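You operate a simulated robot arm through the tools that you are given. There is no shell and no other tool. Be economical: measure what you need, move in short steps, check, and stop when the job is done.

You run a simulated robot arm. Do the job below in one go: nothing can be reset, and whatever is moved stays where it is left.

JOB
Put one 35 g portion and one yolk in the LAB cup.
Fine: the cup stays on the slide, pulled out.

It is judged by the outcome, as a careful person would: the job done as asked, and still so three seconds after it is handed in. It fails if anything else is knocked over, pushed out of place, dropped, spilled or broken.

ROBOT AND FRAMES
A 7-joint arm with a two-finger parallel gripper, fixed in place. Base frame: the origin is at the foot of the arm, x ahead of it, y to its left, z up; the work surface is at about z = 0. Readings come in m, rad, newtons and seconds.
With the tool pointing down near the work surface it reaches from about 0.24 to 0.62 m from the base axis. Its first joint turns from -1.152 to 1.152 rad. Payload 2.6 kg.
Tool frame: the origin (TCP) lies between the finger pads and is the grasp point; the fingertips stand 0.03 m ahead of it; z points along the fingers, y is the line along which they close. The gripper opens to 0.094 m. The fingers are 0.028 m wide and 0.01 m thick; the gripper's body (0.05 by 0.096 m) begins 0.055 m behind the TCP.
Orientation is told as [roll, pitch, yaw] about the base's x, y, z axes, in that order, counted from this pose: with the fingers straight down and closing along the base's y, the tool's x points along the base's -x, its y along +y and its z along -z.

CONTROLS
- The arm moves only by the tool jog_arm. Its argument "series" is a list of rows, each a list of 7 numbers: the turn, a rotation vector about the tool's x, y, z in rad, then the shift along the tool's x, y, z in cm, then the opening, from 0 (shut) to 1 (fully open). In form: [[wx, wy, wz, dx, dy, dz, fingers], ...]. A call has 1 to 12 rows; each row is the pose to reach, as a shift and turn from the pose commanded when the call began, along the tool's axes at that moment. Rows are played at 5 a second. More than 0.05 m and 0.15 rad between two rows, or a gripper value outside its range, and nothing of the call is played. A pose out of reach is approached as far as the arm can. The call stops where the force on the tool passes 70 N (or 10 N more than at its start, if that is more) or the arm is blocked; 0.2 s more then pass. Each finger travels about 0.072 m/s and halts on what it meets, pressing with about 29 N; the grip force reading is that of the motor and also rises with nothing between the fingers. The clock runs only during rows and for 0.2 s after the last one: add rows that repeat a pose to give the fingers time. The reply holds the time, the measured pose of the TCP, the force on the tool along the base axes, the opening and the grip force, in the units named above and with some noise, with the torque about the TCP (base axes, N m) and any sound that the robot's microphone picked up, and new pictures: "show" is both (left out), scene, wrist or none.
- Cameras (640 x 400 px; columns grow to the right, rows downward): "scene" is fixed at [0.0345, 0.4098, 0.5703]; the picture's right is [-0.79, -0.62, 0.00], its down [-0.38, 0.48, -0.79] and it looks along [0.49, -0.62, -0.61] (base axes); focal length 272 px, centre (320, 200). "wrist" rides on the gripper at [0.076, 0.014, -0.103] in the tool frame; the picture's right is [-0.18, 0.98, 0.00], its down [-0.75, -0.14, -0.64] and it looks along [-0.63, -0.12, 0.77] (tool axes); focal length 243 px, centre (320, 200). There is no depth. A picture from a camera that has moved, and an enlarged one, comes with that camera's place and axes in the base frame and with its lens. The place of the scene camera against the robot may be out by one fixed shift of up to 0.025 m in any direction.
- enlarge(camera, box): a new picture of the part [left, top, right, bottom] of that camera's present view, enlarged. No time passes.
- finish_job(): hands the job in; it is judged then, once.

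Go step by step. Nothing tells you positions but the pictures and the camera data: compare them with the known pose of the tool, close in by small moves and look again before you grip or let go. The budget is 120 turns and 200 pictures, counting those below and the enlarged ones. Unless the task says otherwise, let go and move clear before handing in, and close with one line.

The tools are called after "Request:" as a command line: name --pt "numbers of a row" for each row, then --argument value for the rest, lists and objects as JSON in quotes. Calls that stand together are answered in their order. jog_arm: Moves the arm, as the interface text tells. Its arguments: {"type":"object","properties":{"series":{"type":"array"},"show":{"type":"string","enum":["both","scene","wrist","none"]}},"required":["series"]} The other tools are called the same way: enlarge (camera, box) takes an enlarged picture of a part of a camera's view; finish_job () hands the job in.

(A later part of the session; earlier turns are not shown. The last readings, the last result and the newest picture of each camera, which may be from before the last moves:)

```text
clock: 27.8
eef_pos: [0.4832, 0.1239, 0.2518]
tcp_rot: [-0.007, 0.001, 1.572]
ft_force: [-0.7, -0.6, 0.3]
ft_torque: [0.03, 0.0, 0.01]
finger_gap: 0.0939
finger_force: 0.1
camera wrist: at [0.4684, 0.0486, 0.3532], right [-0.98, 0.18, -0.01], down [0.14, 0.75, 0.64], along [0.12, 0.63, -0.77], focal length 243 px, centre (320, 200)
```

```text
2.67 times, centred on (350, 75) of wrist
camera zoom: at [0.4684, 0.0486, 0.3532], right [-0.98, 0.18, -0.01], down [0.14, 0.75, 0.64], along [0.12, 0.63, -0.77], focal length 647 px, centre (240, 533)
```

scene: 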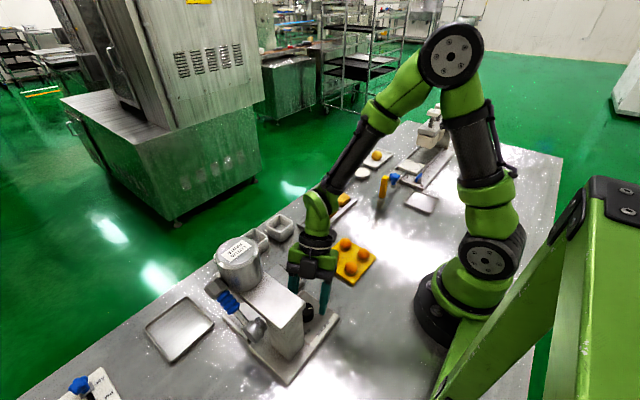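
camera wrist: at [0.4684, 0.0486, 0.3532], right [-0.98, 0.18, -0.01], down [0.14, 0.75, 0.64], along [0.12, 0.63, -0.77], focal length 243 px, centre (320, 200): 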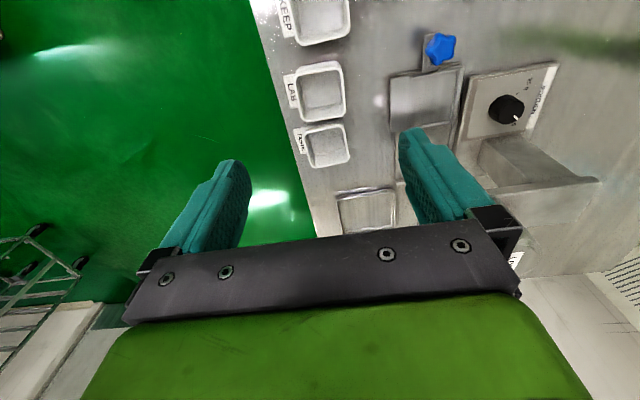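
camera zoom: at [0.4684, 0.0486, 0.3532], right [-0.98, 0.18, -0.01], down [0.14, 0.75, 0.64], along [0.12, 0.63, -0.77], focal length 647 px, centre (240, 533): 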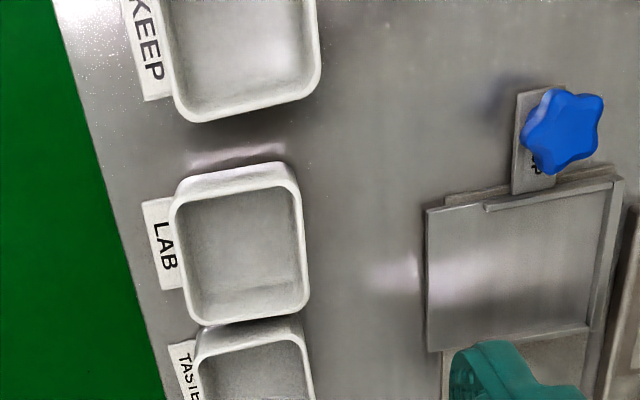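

Request:
jog_arm --pt "0 0 0 -1.5 -0.24 3 1" --pt "0 0 0 -1.5 -0.24 7.5 1" --pt "0 0 0 -1.5 -0.24 12 1" --pt "0 0 0 -1.5 -0.24 15 1"

```text
clock: 28.8
eef_pos: [0.4839, 0.1384, 0.1016]
tcp_rot: [-0.009, -0.004, 1.57]
ft_force: [0.2, -0.1, 0.6]
ft_torque: [-0.08, 0.03, 0.0]
finger_gap: 0.094
finger_force: 0.1
camera wrist: at [0.4698, 0.0621, 0.2032], right [-0.98, 0.18, -0.01], down [0.14, 0.75, 0.65], along [0.12, 0.63, -0.76], focal length 243 px, centre (320, 200)
```

scene: 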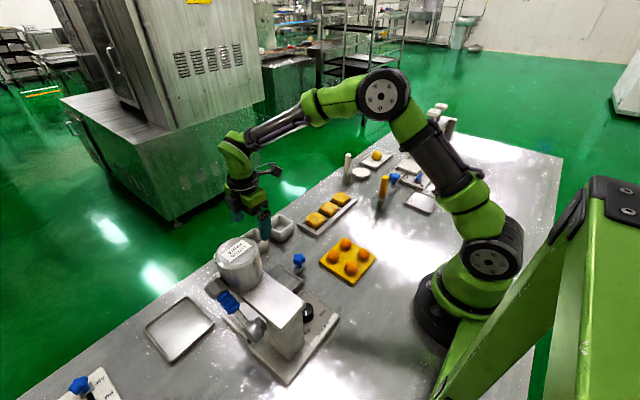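
wrist: 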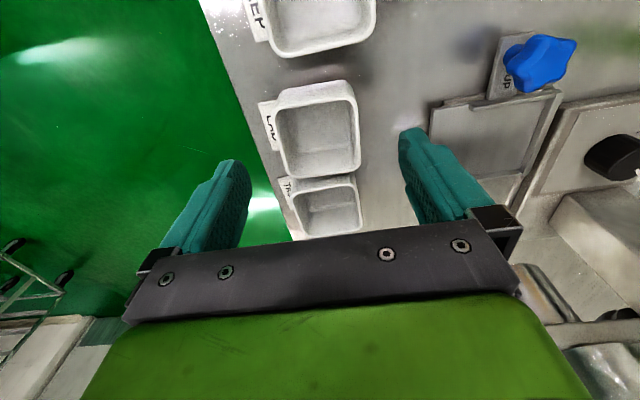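

Request:
jog_arm --pt "0 0 0 0.1 -0.1 2 1" --pt "0 0 0 0.1 -0.1 4 1" --pt "0 0 0 0.1 -0.1 5.3 1" --show "wrist"

```text
clock: 29.6
eef_pos: [0.4827, 0.1394, 0.0472]
tcp_rot: [-0.007, -0.001, 1.572]
ft_force: [-1.1, -0.3, -0.5]
ft_torque: [-0.01, -0.04, 0.02]
finger_gap: 0.0939
finger_force: 0.1
camera wrist: at [0.4699, 0.0624, 0.1495], right [-0.98, 0.18, -0.01], down [0.14, 0.75, 0.64], along [0.12, 0.63, -0.76], focal length 243 px, centre (320, 200)
```

wrist: 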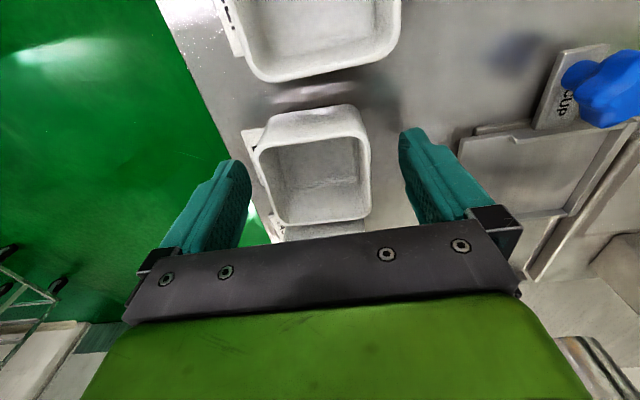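

Request:
jog_arm --pt "0 0 0 0.2 -0.3 0 0.9" --pt "0 0 0 0.2 -0.3 0 0.7" --pt "0 0 0 0.2 -0.3 0 0.54" --pt "0 0 0 0.2 -0.3 0 0.54" --show "none"

```text
clock: 30.6
eef_pos: [0.4872, 0.1376, 0.0482]
tcp_rot: [-0.006, -0.001, 1.572]
ft_force: [0.8, -0.4, -0.2]
ft_torque: [0.0, 0.03, -0.01]
finger_gap: 0.0588
finger_force: 29.4
```

Request:
jog_arm --pt "0 0 0 0 0 -1 0.54" --pt "0 0 0 0 0 -3 0.54" --pt "0 0 0 0 0 -6 0.54" --pt "0 0 0 0 0 -9 0.54"

```text
clock: 31.6
eef_pos: [0.4869, 0.1373, 0.1375]
tcp_rot: [-0.009, -0.002, 1.572]
ft_force: [0.7, -0.2, -1.0]
ft_torque: [-0.02, -0.01, -0.01]
finger_gap: 0.059
finger_force: 29.3
camera wrist: at [0.4733, 0.0619, 0.2398], right [-0.98, 0.18, -0.01], down [0.13, 0.75, 0.64], along [0.12, 0.63, -0.76], focal length 243 px, centre (320, 200)
```

scene: 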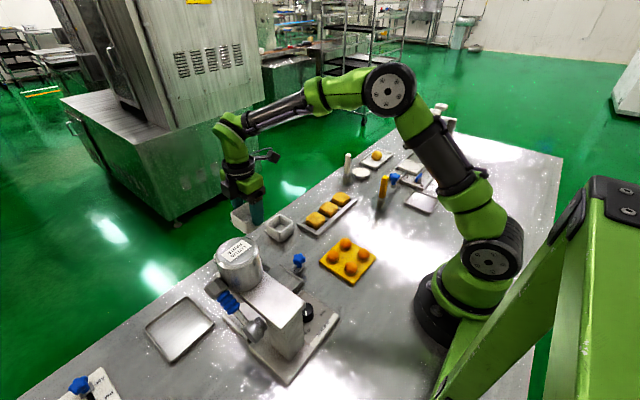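
wrist: 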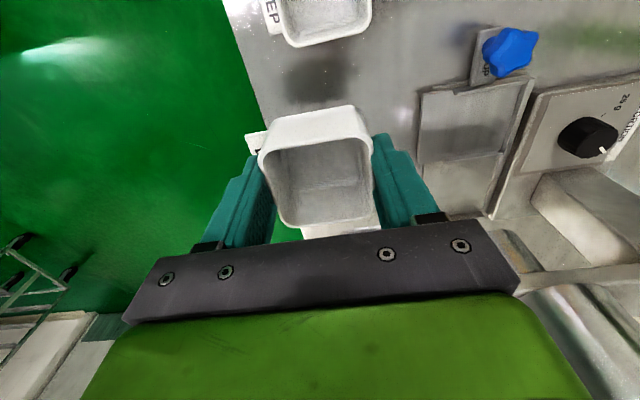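

Request:
jog_arm --pt "0 0 0 -1 4.5 -1 0.54" --pt "0 0 0 -2 9 -1 0.54" --pt "0 0 0 -3 12 -1 0.54" --pt "0 0 0 -3.6 13.6 -1 0.54"

Request:
enlarge --camera "wrist" --box '[200, 50, 440, 240]'

Request:
enlarge --camera "scene" --box '[220, 180, 360, 320]'

```text
clock: 32.6
eef_pos: [0.3498, 0.1721, 0.1456]
tcp_rot: [-0.008, 0.0, 1.57]
ft_force: [0.5, -0.9, 0.3]
ft_torque: [-0.01, -0.02, -0.03]
finger_gap: 0.059
finger_force: 28.4
camera wrist: at [0.3359, 0.0976, 0.2474], right [-0.98, 0.18, -0.01], down [0.14, 0.75, 0.64], along [0.12, 0.63, -0.76], focal length 243 px, centre (320, 200)
```

scene: 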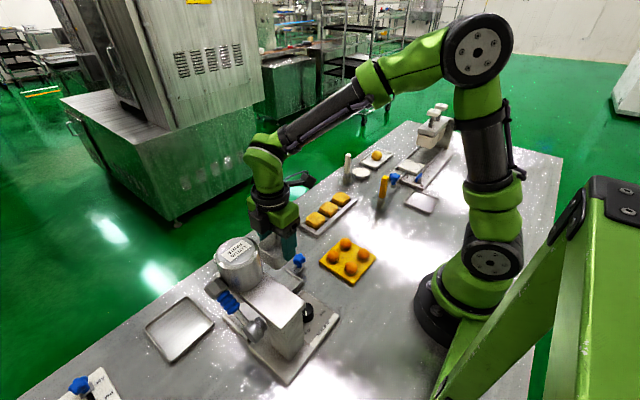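
wrist: 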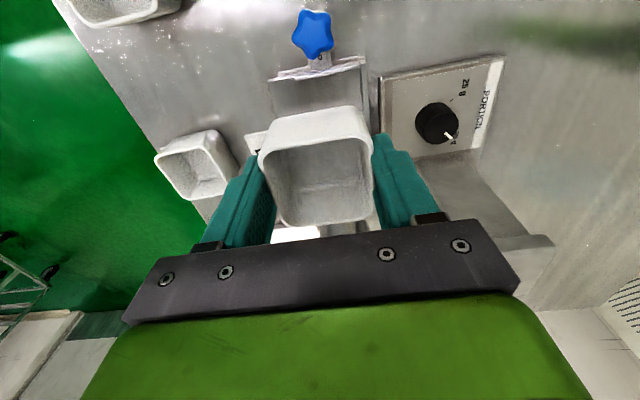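

```text
2.11 times, centred on (320, 145) of wrist
camera zoom: at [0.3359, 0.0976, 0.2474], right [-0.98, 0.18, -0.01], down [0.14, 0.75, 0.64], along [0.12, 0.63, -0.76], focal length 511 px, centre (320, 316)
```

zoom: 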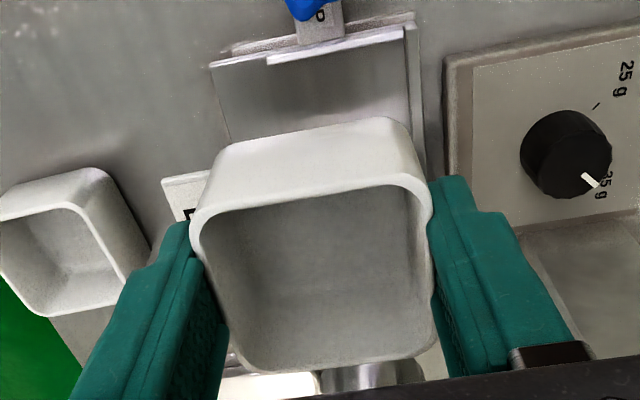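

```text
2.86 times, centred on (290, 250) of scene
camera zoom: at [0.0345, 0.4098, 0.5703], right [-0.79, -0.62, 0.0], down [-0.38, 0.48, -0.79], along [0.49, -0.62, -0.61], focal length 777 px, centre (406, 57)
```

zoom: 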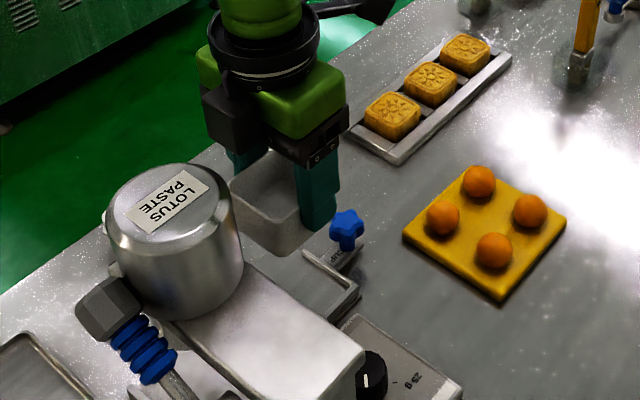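

Request:
jog_arm --pt "0 0 0 -0.45 -0.1 0 0.54" --pt "0 0 0 -0.42 -0.1 3 0.54" --pt "0 0 0 -0.4 -0.1 5.5 0.54"

Request:
enlarge --camera "wrist" --box '[200, 50, 440, 240]'

Request:
enlarge --camera "scene" --box '[240, 200, 340, 310]'

```text
clock: 33.4
eef_pos: [0.3523, 0.1764, 0.0925]
tcp_rot: [-0.008, -0.001, 1.572]
ft_force: [-0.1, 0.3, -0.4]
ft_torque: [-0.01, -0.02, 0.02]
finger_gap: 0.059
finger_force: 29.4
camera wrist: at [0.3372, 0.1001, 0.1935], right [-0.98, 0.18, -0.01], down [0.14, 0.75, 0.64], along [0.12, 0.63, -0.76], focal length 243 px, centre (320, 200)
```

scene: 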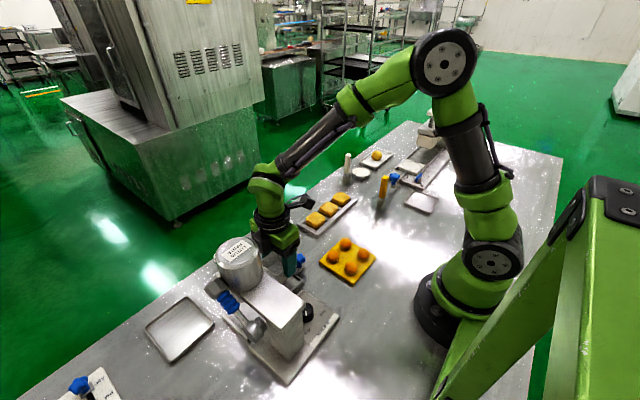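
wrist: 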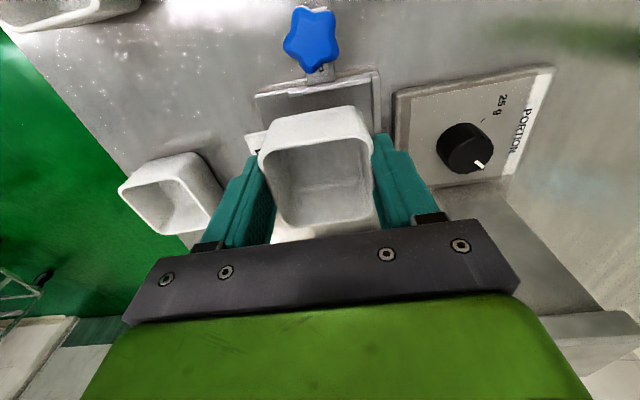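

```text
2.11 times, centred on (320, 145) of wrist
camera zoom: at [0.3372, 0.1001, 0.1935], right [-0.98, 0.18, -0.01], down [0.14, 0.75, 0.64], along [0.12, 0.63, -0.76], focal length 511 px, centre (320, 316)
```

zoom: 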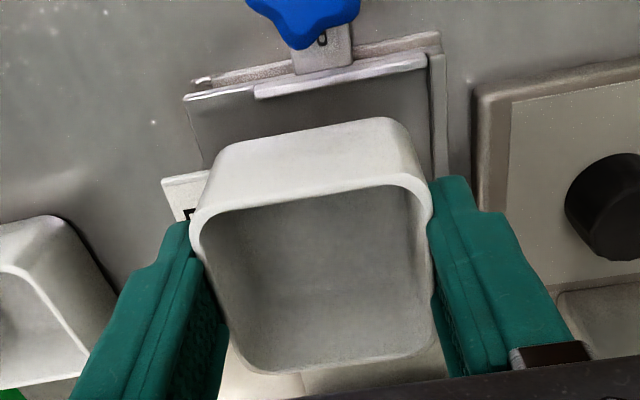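

```text
3.64 times, centred on (290, 255) of scene
camera zoom: at [0.0345, 0.4098, 0.5703], right [-0.79, -0.62, 0.0], down [-0.38, 0.48, -0.79], along [0.49, -0.62, -0.61], focal length 989 px, centre (429, 0)
```

zoom: 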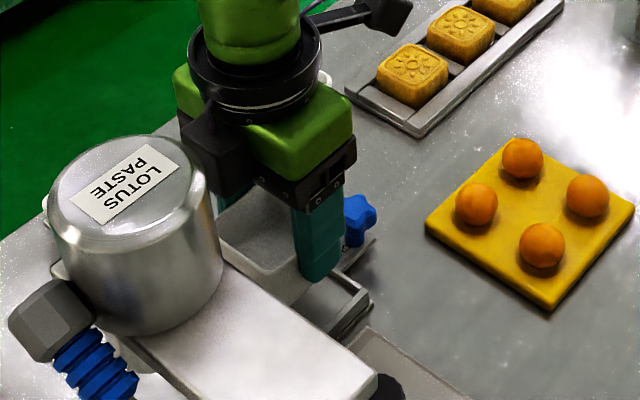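

Request:
jog_arm --pt "0 0 0 0 -0.1 1 0.54" --pt "0 0 0 0 -0.1 1.6 0.54" --pt "0 0 0 0 -0.1 2.0 0.54" --show "wrist"

```text
clock: 34.2
eef_pos: [0.3528, 0.1767, 0.0725]
tcp_rot: [-0.009, -0.001, 1.573]
ft_force: [0.1, 0.4, -0.4]
ft_torque: [-0.02, -0.05, 0.02]
finger_gap: 0.0591
finger_force: 28.7
camera wrist: at [0.3387, 0.1012, 0.1741], right [-0.98, 0.18, -0.01], down [0.13, 0.75, 0.64], along [0.12, 0.63, -0.76], focal length 243 px, centre (320, 200)
```

wrist: 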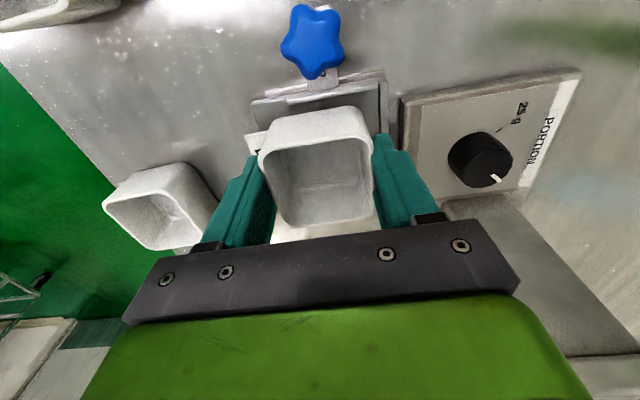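

Request:
jog_arm --pt "0 0 0 0 0 0.4 0.54" --pt "0 0 0 0 0 0.7 0.54" --show "none"

Request:
jog_arm --pt "0 0 0 0 0 0.3 0.54" --pt "0 0 0 0 0 0.5 0.54" --show "wrist"

```text
clock: 34.8
eef_pos: [0.3529, 0.1775, 0.0646]
tcp_rot: [-0.007, -0.001, 1.57]
ft_force: [-0.2, 0.3, 0.4]
ft_torque: [-0.02, -0.01, 0.01]
finger_gap: 0.0588
finger_force: 28.7
```

```text
clock: 35.4
eef_pos: [0.354, 0.1776, 0.0604]
tcp_rot: [-0.008, -0.002, 1.572]
ft_force: [-0.8, 0.0, -0.1]
ft_torque: [0.05, -0.02, 0.0]
finger_gap: 0.059
finger_force: 28.7
camera wrist: at [0.3385, 0.1023, 0.1619], right [-0.98, 0.18, -0.01], down [0.14, 0.75, 0.64], along [0.12, 0.63, -0.76], focal length 243 px, centre (320, 200)
```

wrist: 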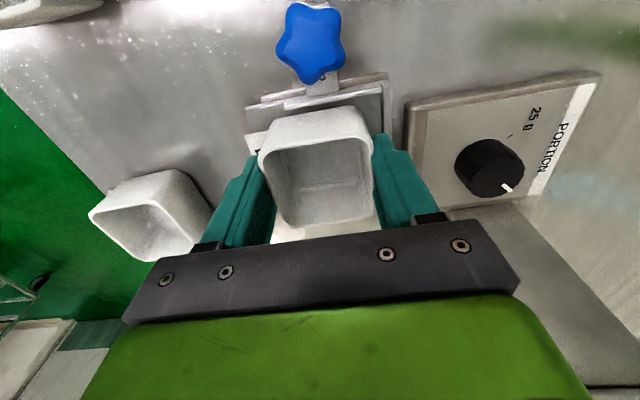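

Request:
jog_arm --pt "0 0 0 0 0.05 0.2 0.54" --pt "0 0 0 0 0.05 0.4 0.54" --show "none"

Request:
jog_arm --pt "0 0 0 0 0 0.2 0.54" --pt "0 0 0 0 0 0.2 0.54" --show "wrist"

Request:
enlarge --camera "wrist" --box '[200, 50, 440, 240]'

```text
clock: 36.0
eef_pos: [0.353, 0.1794, 0.0587]
tcp_rot: [-0.013, -0.006, 1.571]
ft_force: [-7.6, -0.2, 36.7]
ft_torque: [-0.08, 0.78, -0.06]
finger_gap: 0.0589
finger_force: 29.4
```

```text
clock: 36.6
eef_pos: [0.3534, 0.1804, 0.0589]
tcp_rot: [-0.016, -0.005, 1.57]
ft_force: [-16.2, 0.2, 66.6]
ft_torque: [-0.03, 1.17, -0.03]
finger_gap: 0.0591
finger_force: 28.8
camera wrist: at [0.338, 0.1032, 0.1592], right [-0.98, 0.18, -0.01], down [0.13, 0.75, 0.65], along [0.13, 0.64, -0.76], focal length 243 px, centre (320, 200)
```

wrist: 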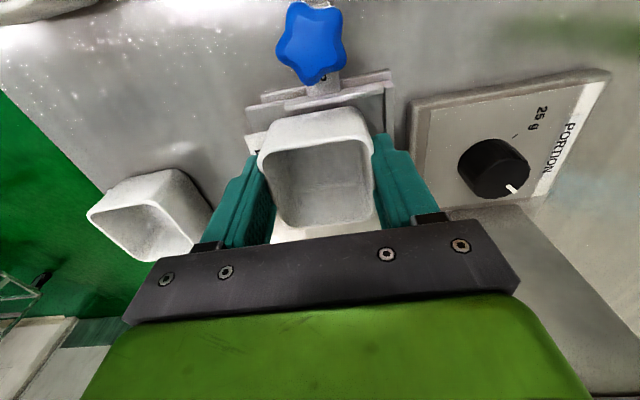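

```text
2.11 times, centred on (320, 145) of wrist
camera zoom: at [0.338, 0.1032, 0.1592], right [-0.98, 0.18, -0.01], down [0.13, 0.75, 0.65], along [0.13, 0.64, -0.76], focal length 511 px, centre (320, 316)
```

zoom: 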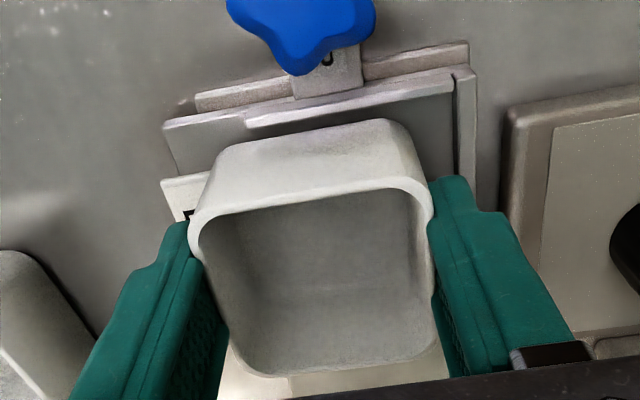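

Request:
jog_arm --pt "0 0 0 0 0 -0.3 0.54" --pt "0 0 0 0 0 -0.3 0.54" --show "none"

```text
clock: 37.2
eef_pos: [0.3527, 0.179, 0.0582]
tcp_rot: [-0.012, -0.005, 1.572]
ft_force: [-0.3, 5.0, 27.5]
ft_torque: [0.4, 0.24, 0.12]
finger_gap: 0.0592
finger_force: 28.9
```

Request:
jog_arm --pt "0 0 0 0.05 0 -0.15 0.54" --pt "0 0 0 0.05 0 -0.15 0.62" --pt "0 0 0 0.05 0 -0.15 0.72" --pt "0 0 0 0.05 0 -0.15 0.8" --show "wrist"

Request:
enlarge --camera "wrist" --box '[200, 50, 440, 240]'

```text
clock: 38.2
eef_pos: [0.3513, 0.1771, 0.0577]
tcp_rot: [-0.005, 0.001, 1.571]
ft_force: [-0.6, 1.2, 0.0]
ft_torque: [0.01, 0.0, -0.01]
finger_gap: 0.0752
finger_force: 0.0
camera wrist: at [0.337, 0.101, 0.1597], right [-0.98, 0.18, -0.01], down [0.14, 0.75, 0.64], along [0.12, 0.63, -0.77], focal length 243 px, centre (320, 200)
```

wrist: 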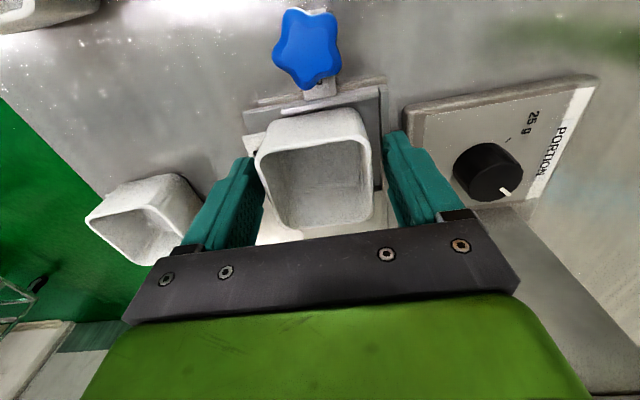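

```text
2.11 times, centred on (320, 145) of wrist
camera zoom: at [0.337, 0.101, 0.1597], right [-0.98, 0.18, -0.01], down [0.14, 0.75, 0.64], along [0.12, 0.63, -0.77], focal length 511 px, centre (320, 316)
```

zoom: 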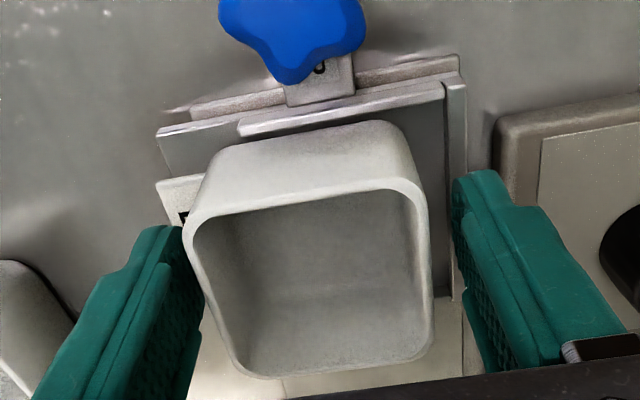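

Request:
jog_arm --pt "0 0 0 0 0 -3 0.85" --pt "0 0 0 0 0 -7 1" --pt "0 0 0 0 0 -11 1" --pt "0 0 0 3 0 -15 1" --pt "0 0 0 6 0 -17 1"

Request:
enlarge --camera "wrist" --box '[240, 60, 400, 180]'

Request:
enlarge --camera "scene" --box '[240, 220, 340, 320]'

```text
clock: 39.4
eef_pos: [0.3503, 0.1166, 0.228]
tcp_rot: [-0.008, -0.002, 1.574]
ft_force: [0.9, -0.2, -0.5]
ft_torque: [0.04, -0.01, 0.03]
finger_gap: 0.0938
finger_force: 0.1
camera wrist: at [0.3363, 0.0414, 0.3299], right [-0.98, 0.18, -0.01], down [0.14, 0.75, 0.64], along [0.12, 0.63, -0.76], focal length 243 px, centre (320, 200)
```

scene: 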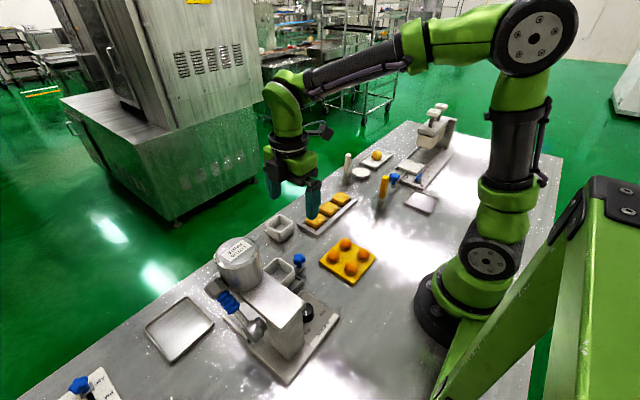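
wrist: 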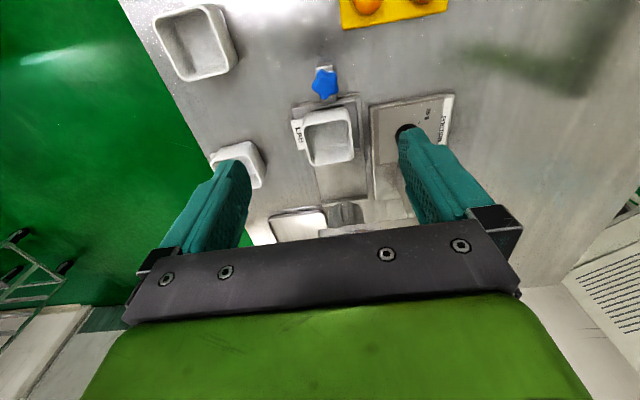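

```text
3.33 times, centred on (320, 120) of wrist
camera zoom: at [0.3363, 0.0414, 0.3299], right [-0.98, 0.18, -0.01], down [0.14, 0.75, 0.64], along [0.12, 0.63, -0.76], focal length 809 px, centre (320, 467)
```

zoom: 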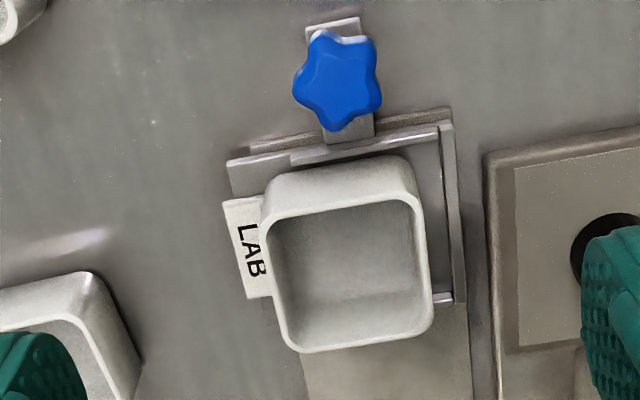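

```text
4.00 times, centred on (290, 270) of scene
camera zoom: at [0.0345, 0.4099, 0.5703], right [-0.79, -0.62, 0.0], down [-0.38, 0.48, -0.79], along [0.49, -0.62, -0.61], focal length 1088 px, centre (440, -80)
```

zoom: 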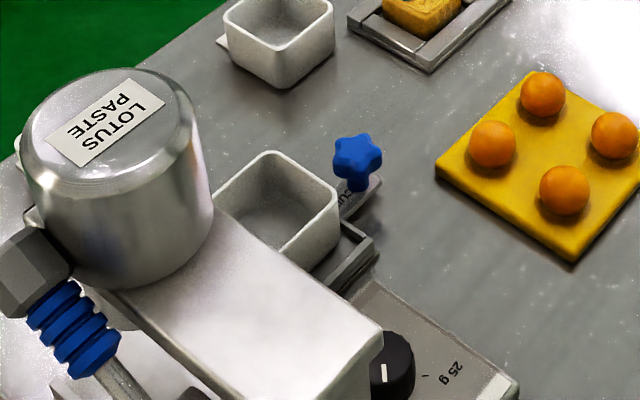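

Request:
jog_arm --pt "0 -0.12 0 0.3 0.2 0 0.8" --pt "0 -0.25 0 0.96 0.5 0 0.6" --pt "0 -0.38 0 0.96 0.5 0 0.5" --pt "0 -0.5 0 0.96 0.5 0 0.5" --show "none"

Request:
jog_arm --pt "0 0 0 2 0 3.7 0.5" --pt "0 0 0 4.2 0 7.7 0.5" --pt "0 0 0 6.1 0 11.2 0.5"

```text
clock: 40.4
eef_pos: [0.3453, 0.1077, 0.2287]
tcp_rot: [-0.01, -0.505, 1.576]
ft_force: [-0.7, -0.3, 0.8]
ft_torque: [0.0, -0.01, -0.03]
finger_gap: 0.0472
finger_force: 0.1
```

```text
clock: 41.2
eef_pos: [0.3455, 0.1071, 0.1017]
tcp_rot: [-0.011, -0.504, 1.575]
ft_force: [0.6, 0.5, -0.2]
ft_torque: [0.01, -0.03, 0.05]
finger_gap: 0.0471
finger_force: 0.0
camera wrist: at [0.3321, -0.0091, 0.1539], right [-0.98, 0.16, 0.08], down [0.13, 0.35, 0.93], along [0.12, 0.92, -0.37], focal length 243 px, centre (320, 200)
```

scene: 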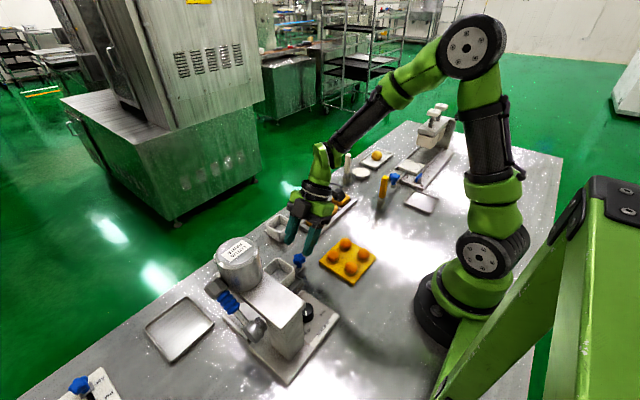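
wrist: 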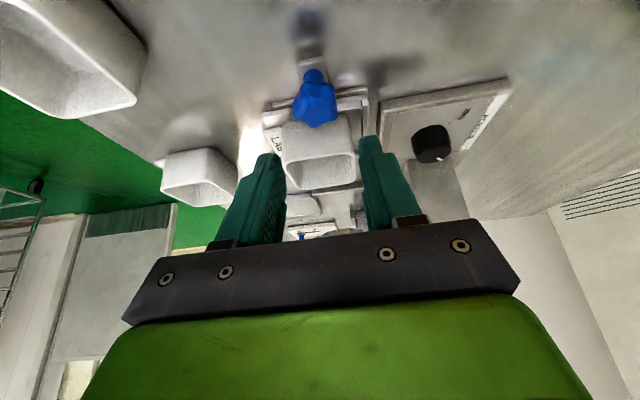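

Request:
jog_arm --pt "0 0 0 1.3 0 2.3 0.5" --pt "0 0 0 2.2 0 3.8 0.5" --pt "0 0 0 2.85 0 4.85 0.5"

Request:
enlarge --camera "wrist" --box '[220, 50, 440, 240]'

Request:
enlarge --camera "scene" --box '[230, 200, 350, 310]'

```text
clock: 42.0
eef_pos: [0.3469, 0.1067, 0.0454]
tcp_rot: [-0.01, -0.503, 1.578]
ft_force: [-0.3, -1.2, -0.6]
ft_torque: [0.01, 0.01, 0.0]
finger_gap: 0.0471
finger_force: 0.1
camera wrist: at [0.3329, -0.01, 0.0974], right [-0.98, 0.16, 0.08], down [0.13, 0.35, 0.93], along [0.12, 0.92, -0.37], focal length 243 px, centre (320, 200)
```

scene: 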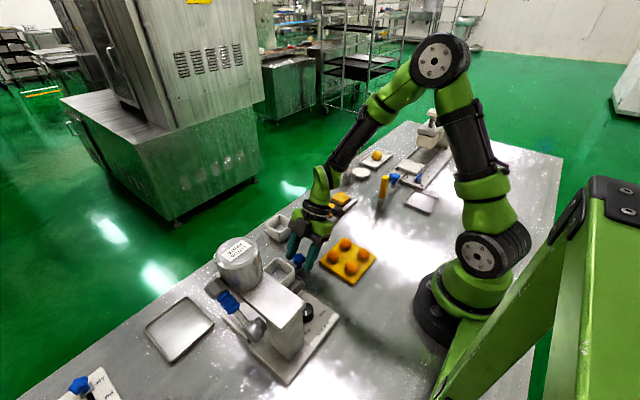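
wrist: 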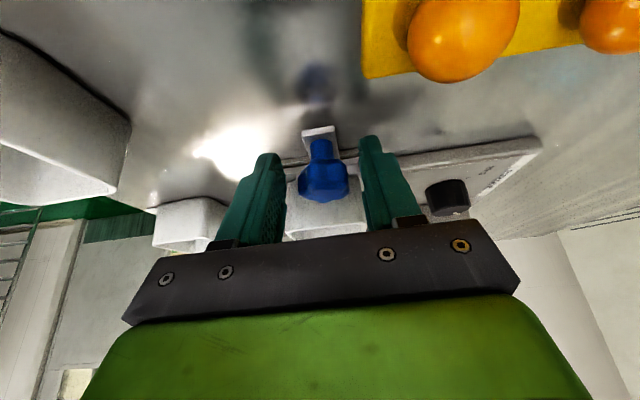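

```text
2.11 times, centred on (330, 145) of wrist
camera zoom: at [0.3329, -0.01, 0.0974], right [-0.98, 0.16, 0.08], down [0.13, 0.35, 0.93], along [0.12, 0.92, -0.37], focal length 511 px, centre (299, 316)
```

zoom: 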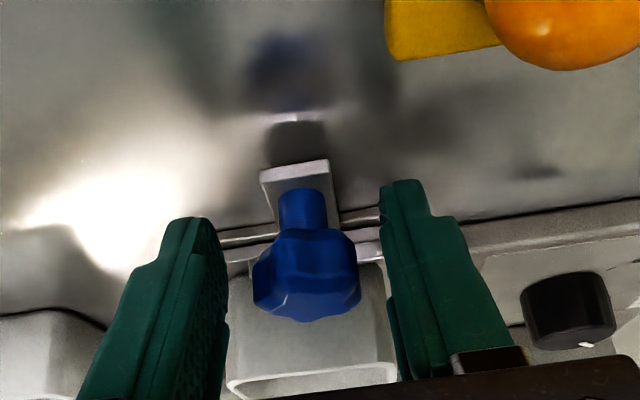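

```text
3.64 times, centred on (290, 255) of scene
camera zoom: at [0.0345, 0.4099, 0.5703], right [-0.79, -0.62, 0.0], down [-0.38, 0.48, -0.79], along [0.49, -0.62, -0.61], focal length 989 px, centre (429, 0)
```

zoom: 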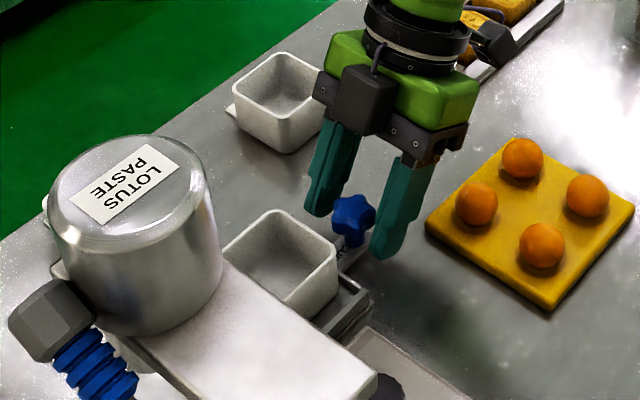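

Request:
jog_arm --pt "0 0 0 0 0 0 0.38" --pt "0 0 0 0 0 0 0.25" --pt "0 0 0 0 0 0 0.2" --pt "0 0 0 0 0 0 0.2" --show "wrist"

```text
clock: 43.0
eef_pos: [0.3446, 0.106, 0.0443]
tcp_rot: [-0.003, -0.505, 1.576]
ft_force: [-16.3, -1.0, 4.8]
ft_torque: [0.58, 0.34, 0.02]
finger_gap: 0.0283
finger_force: 45.0
camera wrist: at [0.3317, -0.0093, 0.0971], right [-0.98, 0.16, 0.09], down [0.14, 0.35, 0.93], along [0.12, 0.92, -0.37], focal length 243 px, centre (320, 200)
```

wrist: 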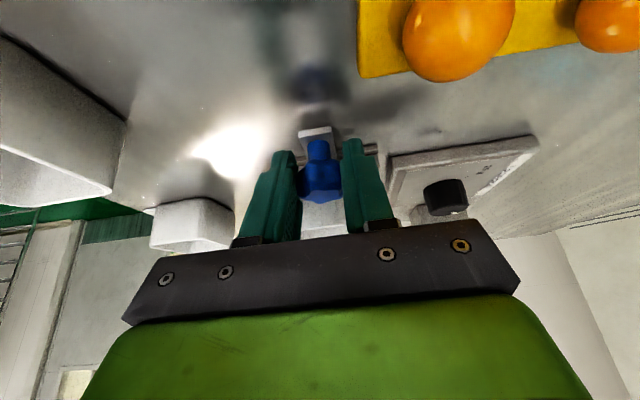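

Request:
jog_arm --pt "0 0 0 -0.44 0.2 0.24 0.2" --pt "0 0 0 -1.05 0.2 0.58 0.2" --pt "0 0 0 -1.75 0.2 0.96 0.2" --pt "0 0 0 -2.63 0.2 1.45 0.2" --pt "0 0 0 -3.5 0.2 1.93 0.2" --pt "0 0 0 -4.38 0.2 2.41 0.2"

```text
clock: 44.4
eef_pos: [0.3456, 0.1556, 0.0447]
tcp_rot: [-0.011, -0.503, 1.575]
ft_force: [-2.8, -0.3, 2.6]
ft_torque: [0.48, 0.56, 0.1]
finger_gap: 0.0282
finger_force: 45.4
camera wrist: at [0.3312, 0.0402, 0.0973], right [-0.98, 0.16, 0.08], down [0.13, 0.35, 0.93], along [0.12, 0.92, -0.37], focal length 243 px, centre (320, 200)
```

scene: 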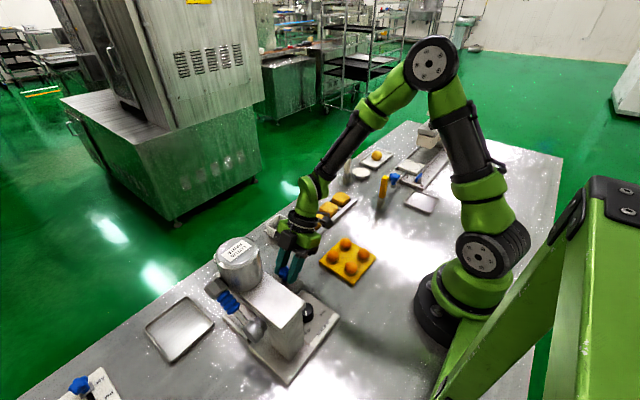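
wrist: 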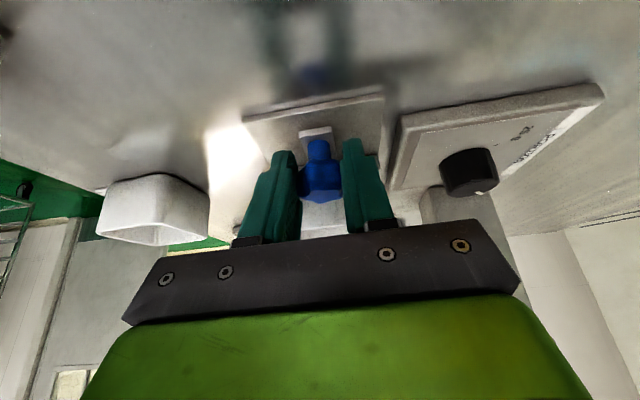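

Request:
jog_arm --pt "0 0 0 -0.88 0 0.48 0.2" --pt "0 0 0 -1.75 0 0.96 0.2" --pt "0 0 0 -2.63 0 1.45 0.2" --pt "0 0 0 -3.07 0 1.69 0.2" --show "none"

Request:
jog_arm --pt "0 0 0 -0.44 0 0.24 0.2" --pt "0 0 0 -0.88 0 0.48 0.2"

```text
clock: 45.4
eef_pos: [0.3437, 0.1902, 0.0455]
tcp_rot: [-0.011, -0.501, 1.576]
ft_force: [5.9, -0.2, -10.6]
ft_torque: [-0.87, 0.54, -0.32]
finger_gap: 0.0282
finger_force: 45.3
```

```text
clock: 46.0
eef_pos: [0.3454, 0.1991, 0.0453]
tcp_rot: [-0.008, -0.499, 1.57]
ft_force: [-11.0, -35.7, 23.2]
ft_torque: [0.08, 0.58, 0.3]
finger_gap: 0.0283
finger_force: 44.5
camera wrist: at [0.3308, 0.0832, 0.0978], right [-0.98, 0.17, 0.08], down [0.14, 0.35, 0.92], along [0.12, 0.92, -0.37], focal length 243 px, centre (320, 200)
```

scene: 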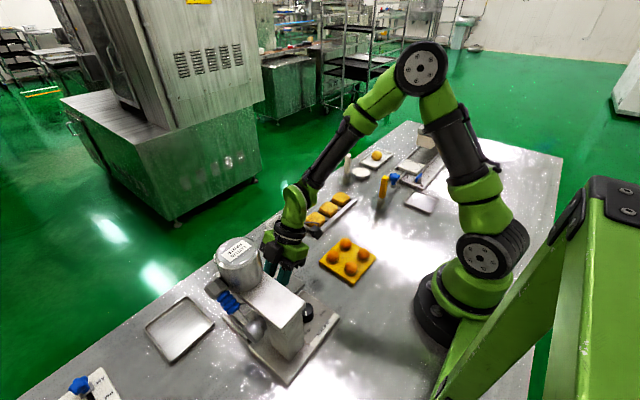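
wrist: 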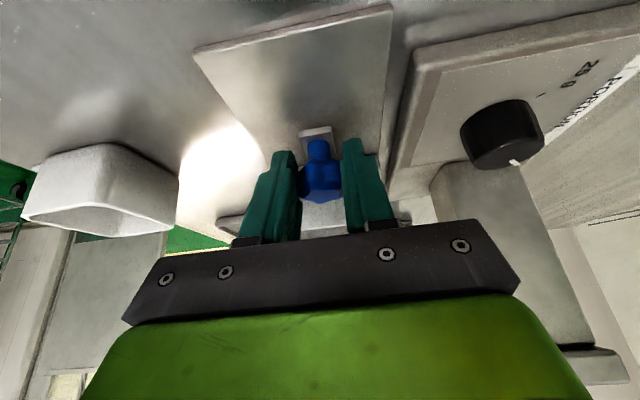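

Request:
jog_arm --pt "0 0 0 0 0 0 0.35" --pt "0 0 0 0 0 0 0.5" --pt "0 0 0 0 0 -3 0.5" --pt "0 0 0 0 0 -7 0.6" --pt "0 0 0 0 0 -11 0.8"

Request:
enlarge --camera "wrist" --box '[160, 20, 400, 240]'

Request:
enlarge --camera "scene" --box '[190, 220, 340, 380]'

```text
clock: 47.2
eef_pos: [0.3433, 0.1482, 0.1408]
tcp_rot: [-0.008, -0.503, 1.576]
ft_force: [0.3, 0.4, -0.5]
ft_torque: [0.0, 0.02, -0.01]
finger_gap: 0.0752
finger_force: 0.0
camera wrist: at [0.3294, 0.0319, 0.1941], right [-0.98, 0.16, 0.08], down [0.13, 0.35, 0.93], along [0.12, 0.92, -0.37], focal length 243 px, centre (320, 200)
```

scene: 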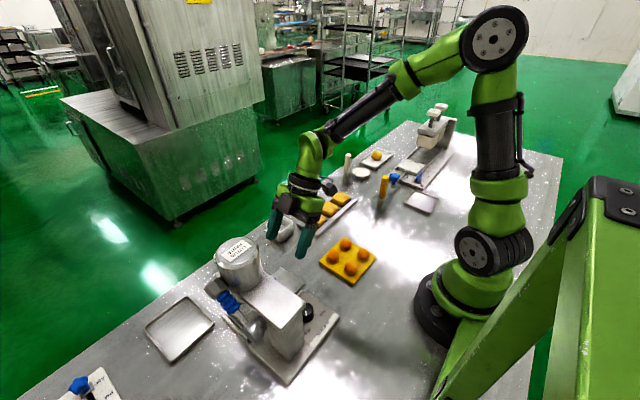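
wrist: 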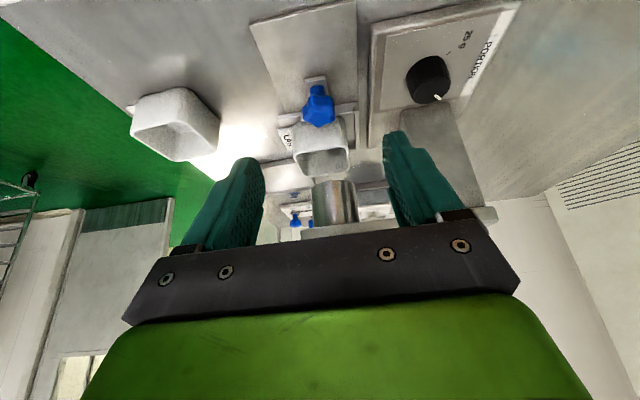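

```text
1.82 times, centred on (280, 130) of wrist
camera zoom: at [0.3294, 0.0319, 0.1941], right [-0.98, 0.16, 0.08], down [0.13, 0.35, 0.93], along [0.12, 0.92, -0.37], focal length 441 px, centre (393, 327)
```

zoom: 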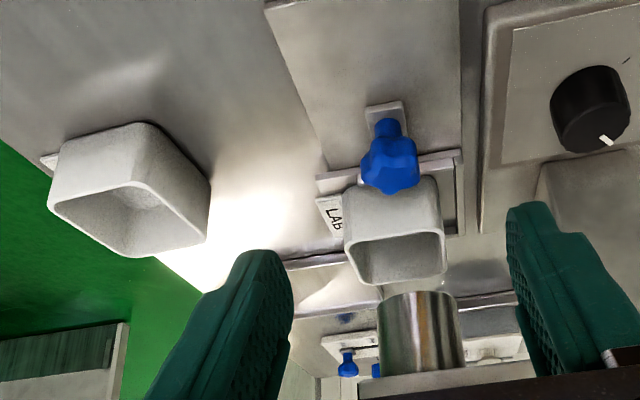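

```text
2.50 times, centred on (265, 300) of scene
camera zoom: at [0.0345, 0.4099, 0.5703], right [-0.79, -0.62, 0.0], down [-0.38, 0.48, -0.79], along [0.49, -0.62, -0.61], focal length 680 px, centre (458, -50)
```

zoom: 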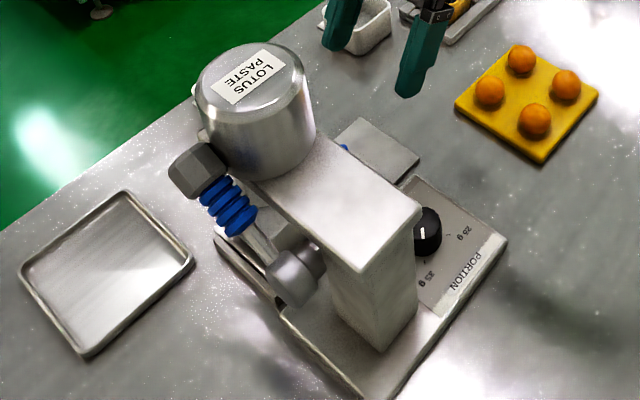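

Request:
jog_arm --pt "0 0 0 0 0 4 0.6" --pt "0 0 0 0 0 8 0.5" --pt "0 0 0 0 0 11 0.5" --pt "0 0 0 0 0 11 0.35" --pt "0 0 0 0 0 11 0.2" --pt "0 0 0 0 0 11 0.2" --pt "0 0 0 -0.44 0 11.24 0.2" --pt "0 0 0 -0.66 0 11.36 0.2" --show "none"

```text
clock: 48.9
eef_pos: [0.3445, 0.2027, 0.0448]
tcp_rot: [-0.003, -0.496, 1.566]
ft_force: [-5.2, -9.5, 11.1]
ft_torque: [0.59, 0.23, 0.41]
finger_gap: 0.0285
finger_force: 45.0
stopped in row 8: the force on the tool passed its limit at 76 N (the readings are from after the stop); the commanded pose is now the measured one
```

Request:
jog_arm --pt "0 0 0 0 0 0 0.35" --pt "0 0 0 0 0 0 0.5" --pt "0 0 0 0 0 -4 0.5" --pt "0 0 0 0 0 -8 0.6" --pt "0 0 0 0 0 -12 0.8" --pt "0 0.12 0 -1 0 -14 0.8" --pt "0 0.25 0 -2.5 0 -17 0.8" --pt "0 0.38 0 -4 0 -20 0.8" --pt "0 0.49 0 -5.5 0 -23 0.8" --show "none"

```text
clock: 50.9
eef_pos: [0.3443, 0.1442, 0.2733]
tcp_rot: [-0.003, -0.006, 1.566]
ft_force: [-0.1, -0.2, 0.0]
ft_torque: [-0.02, -0.02, -0.03]
finger_gap: 0.0753
finger_force: 0.0
```

Request:
jog_arm --pt "0 0 0.14 0 0 -3 0.8" --pt "0 0 0.28 0 1 -6 0.8" --pt "0 0 0.42 -2 2 -7.7 0.8" --pt "0 0 0.56 -4.5 3 -7.7 0.8" --pt "0 0 0.7 -7 4 -7.7 0.8" --pt "0 0 0.84 -9.5 5 -7.7 0.8" --pt "0 0 0.98 -12 6 -7.7 0.8" --pt "0 0 1.12 -14.5 7 -7.7 0.8" --pt "0 0 1.26 -17 8 -7.7 0.8" --pt "0 0 1.4 -19.5 9 -7.7 0.8" --pt "0 0 1.54 -21.6 9.4 -7.7 0.8"

Request:
enlarge --camera "wrist" --box '[200, 0, 440, 150]'

```text
clock: 53.3
eef_pos: [0.2516, 0.3579, 0.3518]
tcp_rot: [0.007, -0.003, 0.025]
ft_force: [-0.2, 0.4, -0.3]
ft_torque: [-0.02, -0.02, 0.03]
finger_gap: 0.0752
finger_force: 0.1
camera wrist: at [0.1758, 0.3711, 0.4531], right [0.16, 0.99, 0.01], down [0.75, -0.13, 0.64], along [0.64, -0.1, -0.77], focal length 243 px, centre (320, 200)
```

scene: 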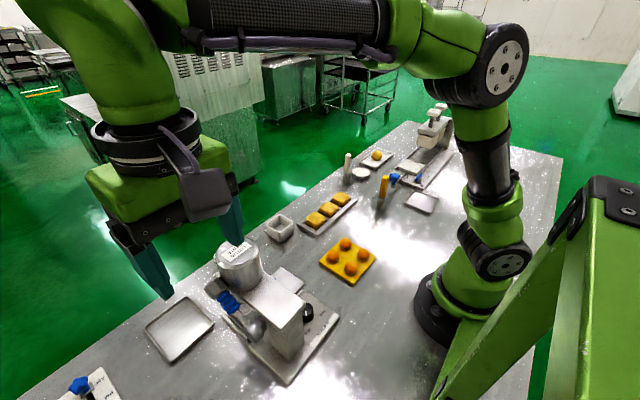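
wrist: 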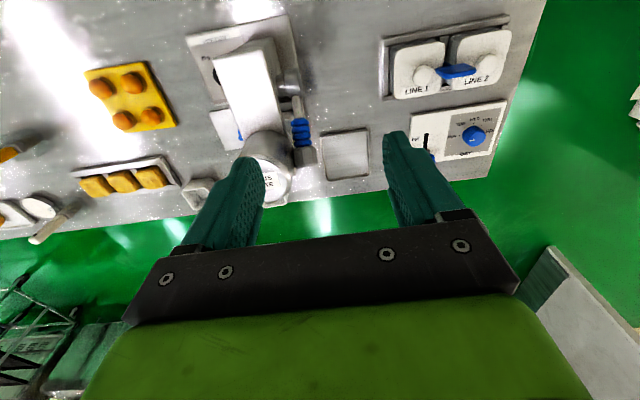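

```text
2.67 times, centred on (320, 75) of wrist
camera zoom: at [0.1758, 0.3711, 0.4531], right [0.16, 0.99, 0.01], down [0.75, -0.13, 0.64], along [0.64, -0.1, -0.77], focal length 647 px, centre (320, 533)
```

zoom: 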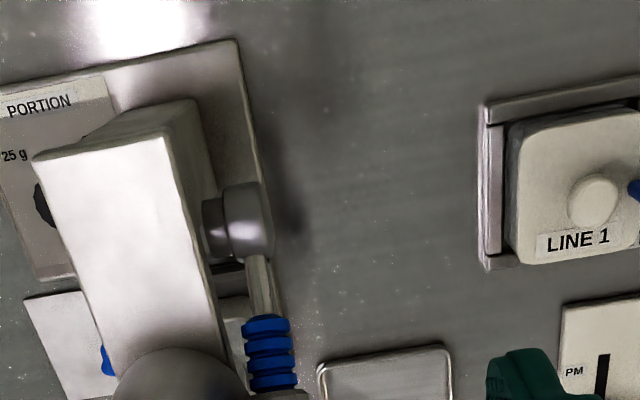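

Request:
jog_arm --pt "0.12 0 0 0 0 0 0.6" --pt "0.24 0 0 0 0 0 0.4" --pt "0.36 0 0 0 0 0 0.2" --pt "0.48 0 0 0 0 0 0" --pt "0.6 0 0 0 0 0 0"

Request:
enlarge --camera "scene" --box '[190, 230, 340, 380]'

```text
clock: 54.5
eef_pos: [0.2466, 0.3326, 0.3191]
tcp_rot: [-0.594, -0.005, 0.029]
ft_force: [-0.3, 0.2, 0.2]
ft_torque: [-0.02, -0.01, 0.02]
finger_gap: 0.0001
finger_force: 29.6
out of reach, approached as far as the arm can: row 4, 5
camera wrist: at [0.1694, 0.3994, 0.3945], right [0.16, 0.82, -0.55], down [0.74, 0.26, 0.62], along [0.65, -0.51, -0.57], focal length 243 px, centre (320, 200)
```

scene: 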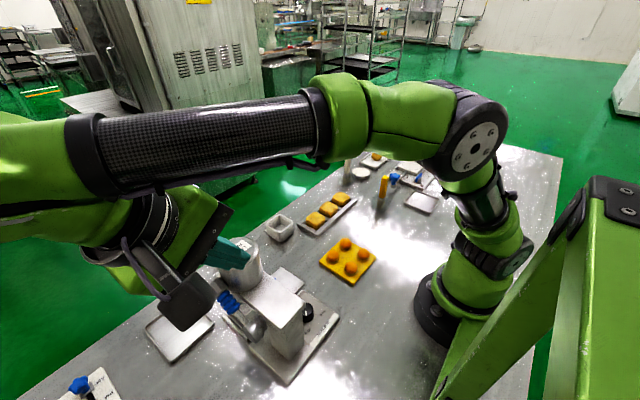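
wrist: 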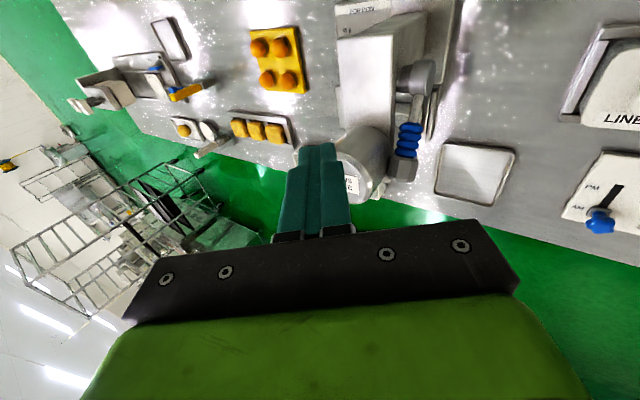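

```text
2.67 times, centred on (265, 305) of scene
camera zoom: at [0.0345, 0.4099, 0.5703], right [-0.79, -0.62, 0.0], down [-0.38, 0.48, -0.79], along [0.49, -0.62, -0.61], focal length 725 px, centre (467, -80)
```

zoom: 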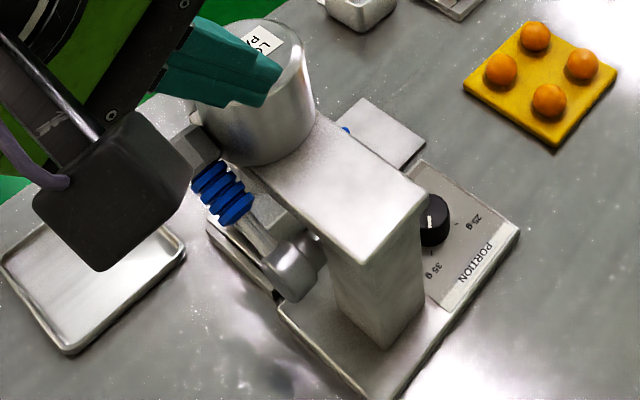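

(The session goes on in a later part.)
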